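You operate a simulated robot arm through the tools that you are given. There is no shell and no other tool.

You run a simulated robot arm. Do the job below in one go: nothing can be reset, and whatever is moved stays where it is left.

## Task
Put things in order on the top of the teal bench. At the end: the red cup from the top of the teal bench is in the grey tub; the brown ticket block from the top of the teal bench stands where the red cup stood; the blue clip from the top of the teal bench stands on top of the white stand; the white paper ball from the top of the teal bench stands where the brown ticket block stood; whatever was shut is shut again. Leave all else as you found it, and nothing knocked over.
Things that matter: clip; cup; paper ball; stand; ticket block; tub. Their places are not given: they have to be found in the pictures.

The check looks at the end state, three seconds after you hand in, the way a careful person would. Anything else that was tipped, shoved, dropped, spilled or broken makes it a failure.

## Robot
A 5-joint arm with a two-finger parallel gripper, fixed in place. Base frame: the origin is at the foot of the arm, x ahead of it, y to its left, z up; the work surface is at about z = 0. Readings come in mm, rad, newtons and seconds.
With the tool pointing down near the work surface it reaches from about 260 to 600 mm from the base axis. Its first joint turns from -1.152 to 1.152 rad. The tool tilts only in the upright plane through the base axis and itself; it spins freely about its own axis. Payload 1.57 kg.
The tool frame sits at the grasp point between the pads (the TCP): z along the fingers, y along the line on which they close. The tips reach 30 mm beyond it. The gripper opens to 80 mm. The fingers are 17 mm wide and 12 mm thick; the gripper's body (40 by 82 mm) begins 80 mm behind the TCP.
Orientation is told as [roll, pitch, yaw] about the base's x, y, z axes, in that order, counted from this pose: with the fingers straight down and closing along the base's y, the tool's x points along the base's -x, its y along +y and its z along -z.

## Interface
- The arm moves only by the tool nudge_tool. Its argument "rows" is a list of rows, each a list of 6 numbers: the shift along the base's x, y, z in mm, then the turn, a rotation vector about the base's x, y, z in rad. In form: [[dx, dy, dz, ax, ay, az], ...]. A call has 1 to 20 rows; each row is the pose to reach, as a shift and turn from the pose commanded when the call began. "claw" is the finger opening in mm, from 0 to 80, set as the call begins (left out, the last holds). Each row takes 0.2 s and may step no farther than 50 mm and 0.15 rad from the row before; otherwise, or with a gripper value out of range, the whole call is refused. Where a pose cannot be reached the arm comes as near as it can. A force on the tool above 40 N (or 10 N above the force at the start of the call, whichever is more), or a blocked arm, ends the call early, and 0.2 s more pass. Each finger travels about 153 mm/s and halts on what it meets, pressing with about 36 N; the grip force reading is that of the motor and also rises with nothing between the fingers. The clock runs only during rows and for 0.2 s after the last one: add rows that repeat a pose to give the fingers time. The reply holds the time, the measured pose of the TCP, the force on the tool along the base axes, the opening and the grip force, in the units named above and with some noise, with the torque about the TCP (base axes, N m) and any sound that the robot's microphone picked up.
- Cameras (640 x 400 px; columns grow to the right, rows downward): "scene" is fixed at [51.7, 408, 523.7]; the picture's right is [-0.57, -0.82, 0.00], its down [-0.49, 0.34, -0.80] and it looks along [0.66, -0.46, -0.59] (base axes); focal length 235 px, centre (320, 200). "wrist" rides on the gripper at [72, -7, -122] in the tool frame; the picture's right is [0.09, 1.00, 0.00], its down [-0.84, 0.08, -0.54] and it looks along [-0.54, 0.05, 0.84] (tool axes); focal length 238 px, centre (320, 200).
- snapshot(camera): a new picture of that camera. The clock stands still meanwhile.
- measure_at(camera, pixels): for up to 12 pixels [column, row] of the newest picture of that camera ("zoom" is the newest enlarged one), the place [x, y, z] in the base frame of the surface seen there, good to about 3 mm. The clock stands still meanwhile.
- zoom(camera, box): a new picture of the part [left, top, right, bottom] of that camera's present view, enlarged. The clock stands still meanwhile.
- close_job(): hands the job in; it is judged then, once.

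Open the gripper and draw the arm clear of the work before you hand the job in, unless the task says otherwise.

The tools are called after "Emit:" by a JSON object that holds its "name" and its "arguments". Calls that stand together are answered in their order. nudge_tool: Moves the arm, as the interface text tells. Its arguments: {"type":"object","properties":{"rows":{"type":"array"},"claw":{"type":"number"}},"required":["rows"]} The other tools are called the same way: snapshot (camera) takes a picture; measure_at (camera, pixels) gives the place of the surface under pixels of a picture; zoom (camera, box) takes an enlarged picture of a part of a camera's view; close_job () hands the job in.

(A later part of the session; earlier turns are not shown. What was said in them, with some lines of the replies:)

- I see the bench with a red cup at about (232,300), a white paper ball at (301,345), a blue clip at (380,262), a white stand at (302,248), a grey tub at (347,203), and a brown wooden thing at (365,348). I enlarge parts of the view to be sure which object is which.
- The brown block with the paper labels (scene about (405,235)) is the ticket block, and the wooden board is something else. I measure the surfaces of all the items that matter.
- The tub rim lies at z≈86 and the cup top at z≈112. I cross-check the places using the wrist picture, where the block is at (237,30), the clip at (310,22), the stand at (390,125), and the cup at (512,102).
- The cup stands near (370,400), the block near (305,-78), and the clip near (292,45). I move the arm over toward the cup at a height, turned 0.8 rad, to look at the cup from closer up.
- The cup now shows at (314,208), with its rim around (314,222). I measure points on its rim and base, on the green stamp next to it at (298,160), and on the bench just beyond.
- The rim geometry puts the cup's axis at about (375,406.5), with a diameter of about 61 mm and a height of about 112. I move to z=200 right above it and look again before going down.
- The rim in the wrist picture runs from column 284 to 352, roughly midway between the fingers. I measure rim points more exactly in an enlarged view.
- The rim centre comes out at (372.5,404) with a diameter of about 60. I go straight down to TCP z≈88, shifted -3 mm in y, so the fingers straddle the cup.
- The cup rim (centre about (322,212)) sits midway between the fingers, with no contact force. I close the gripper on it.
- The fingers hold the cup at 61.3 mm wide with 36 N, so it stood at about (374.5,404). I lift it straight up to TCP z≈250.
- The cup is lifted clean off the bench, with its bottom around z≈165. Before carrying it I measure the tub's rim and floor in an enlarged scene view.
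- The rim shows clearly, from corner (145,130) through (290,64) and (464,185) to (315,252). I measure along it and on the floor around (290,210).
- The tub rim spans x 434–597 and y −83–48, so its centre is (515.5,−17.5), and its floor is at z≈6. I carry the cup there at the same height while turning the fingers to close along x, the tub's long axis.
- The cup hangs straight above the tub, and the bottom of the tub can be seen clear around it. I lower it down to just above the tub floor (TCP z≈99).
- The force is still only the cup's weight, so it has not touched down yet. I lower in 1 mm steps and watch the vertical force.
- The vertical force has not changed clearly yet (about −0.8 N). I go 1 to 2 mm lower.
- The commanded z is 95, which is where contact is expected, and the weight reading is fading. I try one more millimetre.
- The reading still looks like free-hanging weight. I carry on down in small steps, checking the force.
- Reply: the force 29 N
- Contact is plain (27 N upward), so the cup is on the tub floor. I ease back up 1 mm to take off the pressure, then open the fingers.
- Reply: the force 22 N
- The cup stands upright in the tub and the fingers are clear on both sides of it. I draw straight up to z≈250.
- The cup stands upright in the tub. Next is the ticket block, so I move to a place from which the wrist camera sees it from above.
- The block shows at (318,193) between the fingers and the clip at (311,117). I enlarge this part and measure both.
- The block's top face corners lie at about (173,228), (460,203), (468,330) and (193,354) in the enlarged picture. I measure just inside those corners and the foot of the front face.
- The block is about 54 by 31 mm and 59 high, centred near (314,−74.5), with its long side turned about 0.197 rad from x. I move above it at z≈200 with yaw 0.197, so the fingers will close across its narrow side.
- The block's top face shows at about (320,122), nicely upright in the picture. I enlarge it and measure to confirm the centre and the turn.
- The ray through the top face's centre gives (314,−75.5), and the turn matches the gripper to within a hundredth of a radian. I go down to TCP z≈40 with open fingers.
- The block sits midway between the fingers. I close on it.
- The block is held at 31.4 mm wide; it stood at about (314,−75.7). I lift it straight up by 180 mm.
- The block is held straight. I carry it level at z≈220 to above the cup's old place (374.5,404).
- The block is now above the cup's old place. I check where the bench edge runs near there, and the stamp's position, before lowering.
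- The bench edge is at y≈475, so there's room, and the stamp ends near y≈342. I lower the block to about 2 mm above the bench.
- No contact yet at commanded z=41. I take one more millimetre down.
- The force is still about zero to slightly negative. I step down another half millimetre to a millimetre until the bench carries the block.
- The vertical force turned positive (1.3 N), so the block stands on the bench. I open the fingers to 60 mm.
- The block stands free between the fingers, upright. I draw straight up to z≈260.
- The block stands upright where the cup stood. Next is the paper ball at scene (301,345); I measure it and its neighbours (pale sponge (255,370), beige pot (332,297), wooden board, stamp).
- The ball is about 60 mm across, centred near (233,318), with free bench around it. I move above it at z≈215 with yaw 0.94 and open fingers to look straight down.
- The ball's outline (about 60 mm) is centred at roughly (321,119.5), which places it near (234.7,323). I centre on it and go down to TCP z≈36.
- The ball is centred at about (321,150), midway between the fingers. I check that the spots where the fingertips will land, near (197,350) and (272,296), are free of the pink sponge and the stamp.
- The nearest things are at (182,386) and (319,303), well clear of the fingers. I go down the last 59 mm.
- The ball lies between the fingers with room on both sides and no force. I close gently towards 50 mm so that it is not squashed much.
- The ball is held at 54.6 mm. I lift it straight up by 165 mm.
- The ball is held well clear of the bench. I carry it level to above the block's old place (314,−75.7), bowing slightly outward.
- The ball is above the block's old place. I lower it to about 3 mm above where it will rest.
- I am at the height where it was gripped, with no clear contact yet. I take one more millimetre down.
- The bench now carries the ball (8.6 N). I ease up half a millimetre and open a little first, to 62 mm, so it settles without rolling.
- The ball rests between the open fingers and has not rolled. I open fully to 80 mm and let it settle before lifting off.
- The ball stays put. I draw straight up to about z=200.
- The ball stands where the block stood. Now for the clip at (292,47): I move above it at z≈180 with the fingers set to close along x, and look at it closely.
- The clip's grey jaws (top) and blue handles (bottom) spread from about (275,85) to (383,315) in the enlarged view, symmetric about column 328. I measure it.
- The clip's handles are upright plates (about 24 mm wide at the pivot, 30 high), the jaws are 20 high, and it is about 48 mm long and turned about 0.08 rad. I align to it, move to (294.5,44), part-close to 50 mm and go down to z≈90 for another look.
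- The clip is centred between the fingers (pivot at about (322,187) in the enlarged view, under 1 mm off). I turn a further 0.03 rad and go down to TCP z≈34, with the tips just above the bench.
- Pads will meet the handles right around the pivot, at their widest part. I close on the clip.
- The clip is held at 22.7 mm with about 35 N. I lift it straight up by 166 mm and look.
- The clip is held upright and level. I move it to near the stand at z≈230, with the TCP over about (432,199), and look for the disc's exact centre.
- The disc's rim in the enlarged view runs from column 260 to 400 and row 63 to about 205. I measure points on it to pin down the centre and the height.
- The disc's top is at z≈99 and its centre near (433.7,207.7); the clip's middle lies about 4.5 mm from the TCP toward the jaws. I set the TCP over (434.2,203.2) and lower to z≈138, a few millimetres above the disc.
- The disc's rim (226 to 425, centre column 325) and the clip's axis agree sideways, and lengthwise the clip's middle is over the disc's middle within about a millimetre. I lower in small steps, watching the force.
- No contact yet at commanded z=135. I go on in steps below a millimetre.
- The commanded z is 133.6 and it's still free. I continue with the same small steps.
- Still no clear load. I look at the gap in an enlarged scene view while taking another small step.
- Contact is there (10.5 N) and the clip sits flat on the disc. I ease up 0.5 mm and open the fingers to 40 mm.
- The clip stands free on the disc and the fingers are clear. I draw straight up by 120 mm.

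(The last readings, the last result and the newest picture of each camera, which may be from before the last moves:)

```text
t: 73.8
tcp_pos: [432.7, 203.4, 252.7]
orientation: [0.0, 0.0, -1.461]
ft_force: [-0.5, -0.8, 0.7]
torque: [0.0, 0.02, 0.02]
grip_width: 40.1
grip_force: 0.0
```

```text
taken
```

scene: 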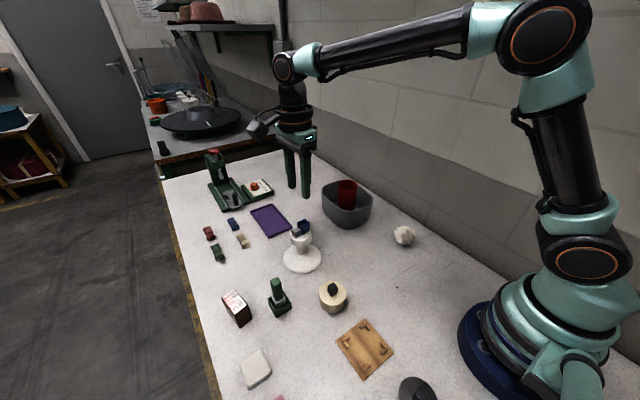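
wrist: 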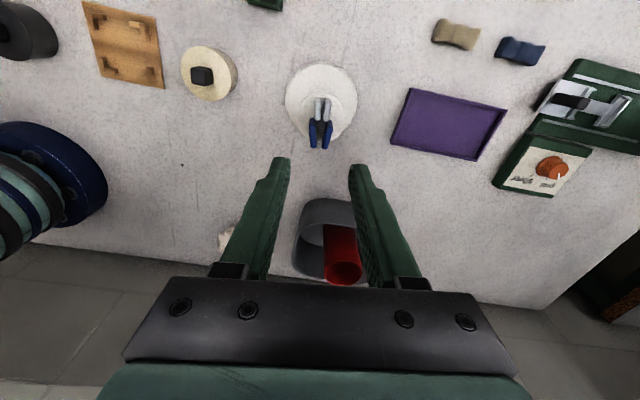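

All four items are placed. I take the arm up and back to near its starting pose with open fingers, then check the whole scene.

Emit:
{"name": "nudge_tool", "arguments": {"rows": [[0, 0, 40, 0, 0, 0.13], [-5, -15, 80, 0, 0, 0.26], [-12, -40, 115, 0, 0, 0.39], [-20, -70, 138, 0, 0, 0.52], [-28, -95, 138, 0, 0, 0.65], [-34, -115, 138, 0, 0, 0.78], [-39, -132, 138, 0, 0, 0.92], [-39, -132, 138, 0, 0, 1.06], [-39, -132, 138, 0, 0, 1.2], [-39, -132, 138, 0, 0, 1.33], [-39, -132, 138, 0, 0, 1.461], [-39, -132, 138, 0, 0, 1.461]], "claw": 80}}

Emit:
{"name": "snapshot", "arguments": {"camera": "scene"}}

Emit:
{"name": "zoom", "arguments": {"camera": "scene", "box": [270, 170, 430, 280]}}

Emit:
{"name": "zoom", "arguments": {"camera": "scene", "box": [190, 250, 350, 400]}}

Emit:
{"name": "snapshot", "arguments": {"camera": "wrist"}}

```text
t: 76.4
tcp_pos: [395.1, 71.1, 391.1]
orientation: [0.0, 0.001, 0.001]
ft_force: [0.2, 0.2, -0.9]
torque: [0.01, -0.02, 0.02]
grip_width: 80.0
grip_force: 0.0
```

```text
taken
```

scene: 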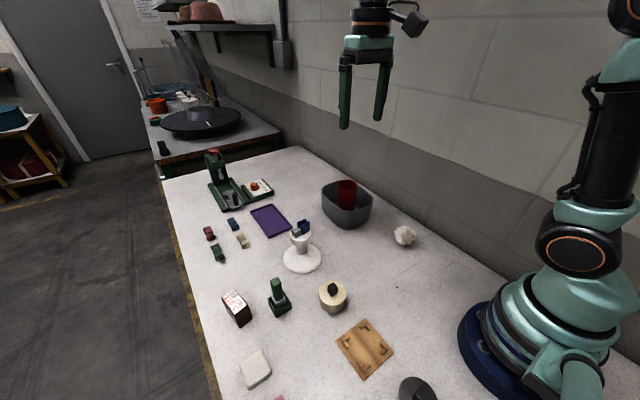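

```text
3.64 times, centred on (350, 225) of scene
```

zoom: 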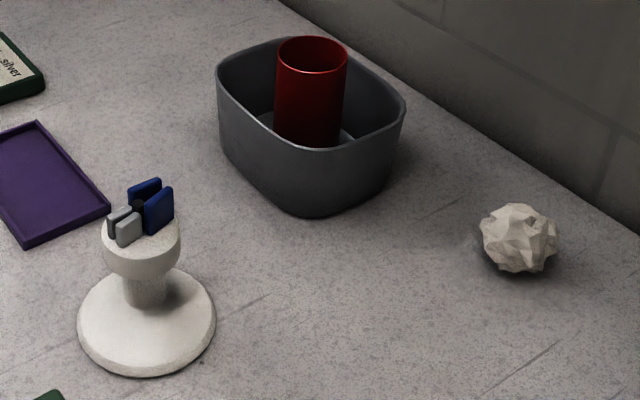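

```text
2.67 times, centred on (270, 325) of scene
```

zoom: 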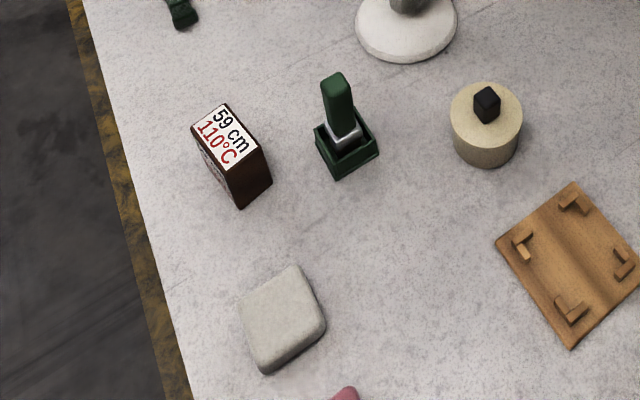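

```text
taken
```

wrist: 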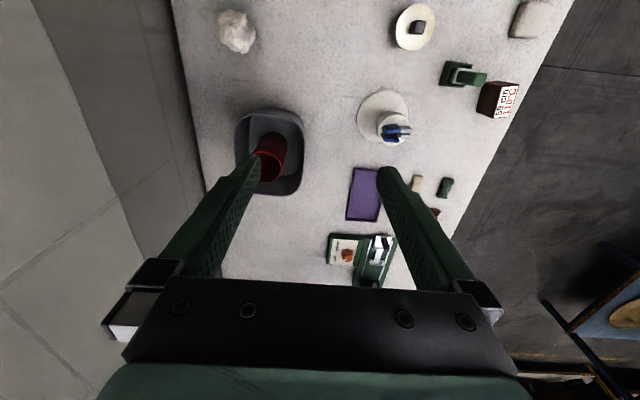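

The pictures show the cup upright in the tub, the ticket block where the cup stood, the clip on the white stand, and the ball where the block stood. Everything else looks undisturbed and nothing was opened, so with the arm clear and the gripper open I hand the job in.

Emit:
{"name": "close_job", "arguments": {}}

```text
The job is handed in.
```

The job is finished and handed in. The last pictures, taken with the arm clear and the gripper open, show all four items in place:

- **Red cup:** upright in the grey tub.
- **Brown ticket block:** upright where the cup stood. I took the brown block with the "59 cm / 110°C" labels to be the ticket block, not the wooden board.
- **Blue clip:** on top of the white stand, about centred on its disc.
- **White paper ball:** where the ticket block stood.

I found nothing that had been shut and opened nothing. In the pictures, everything else on the bench looks as it was at the start, with nothing knocked over.
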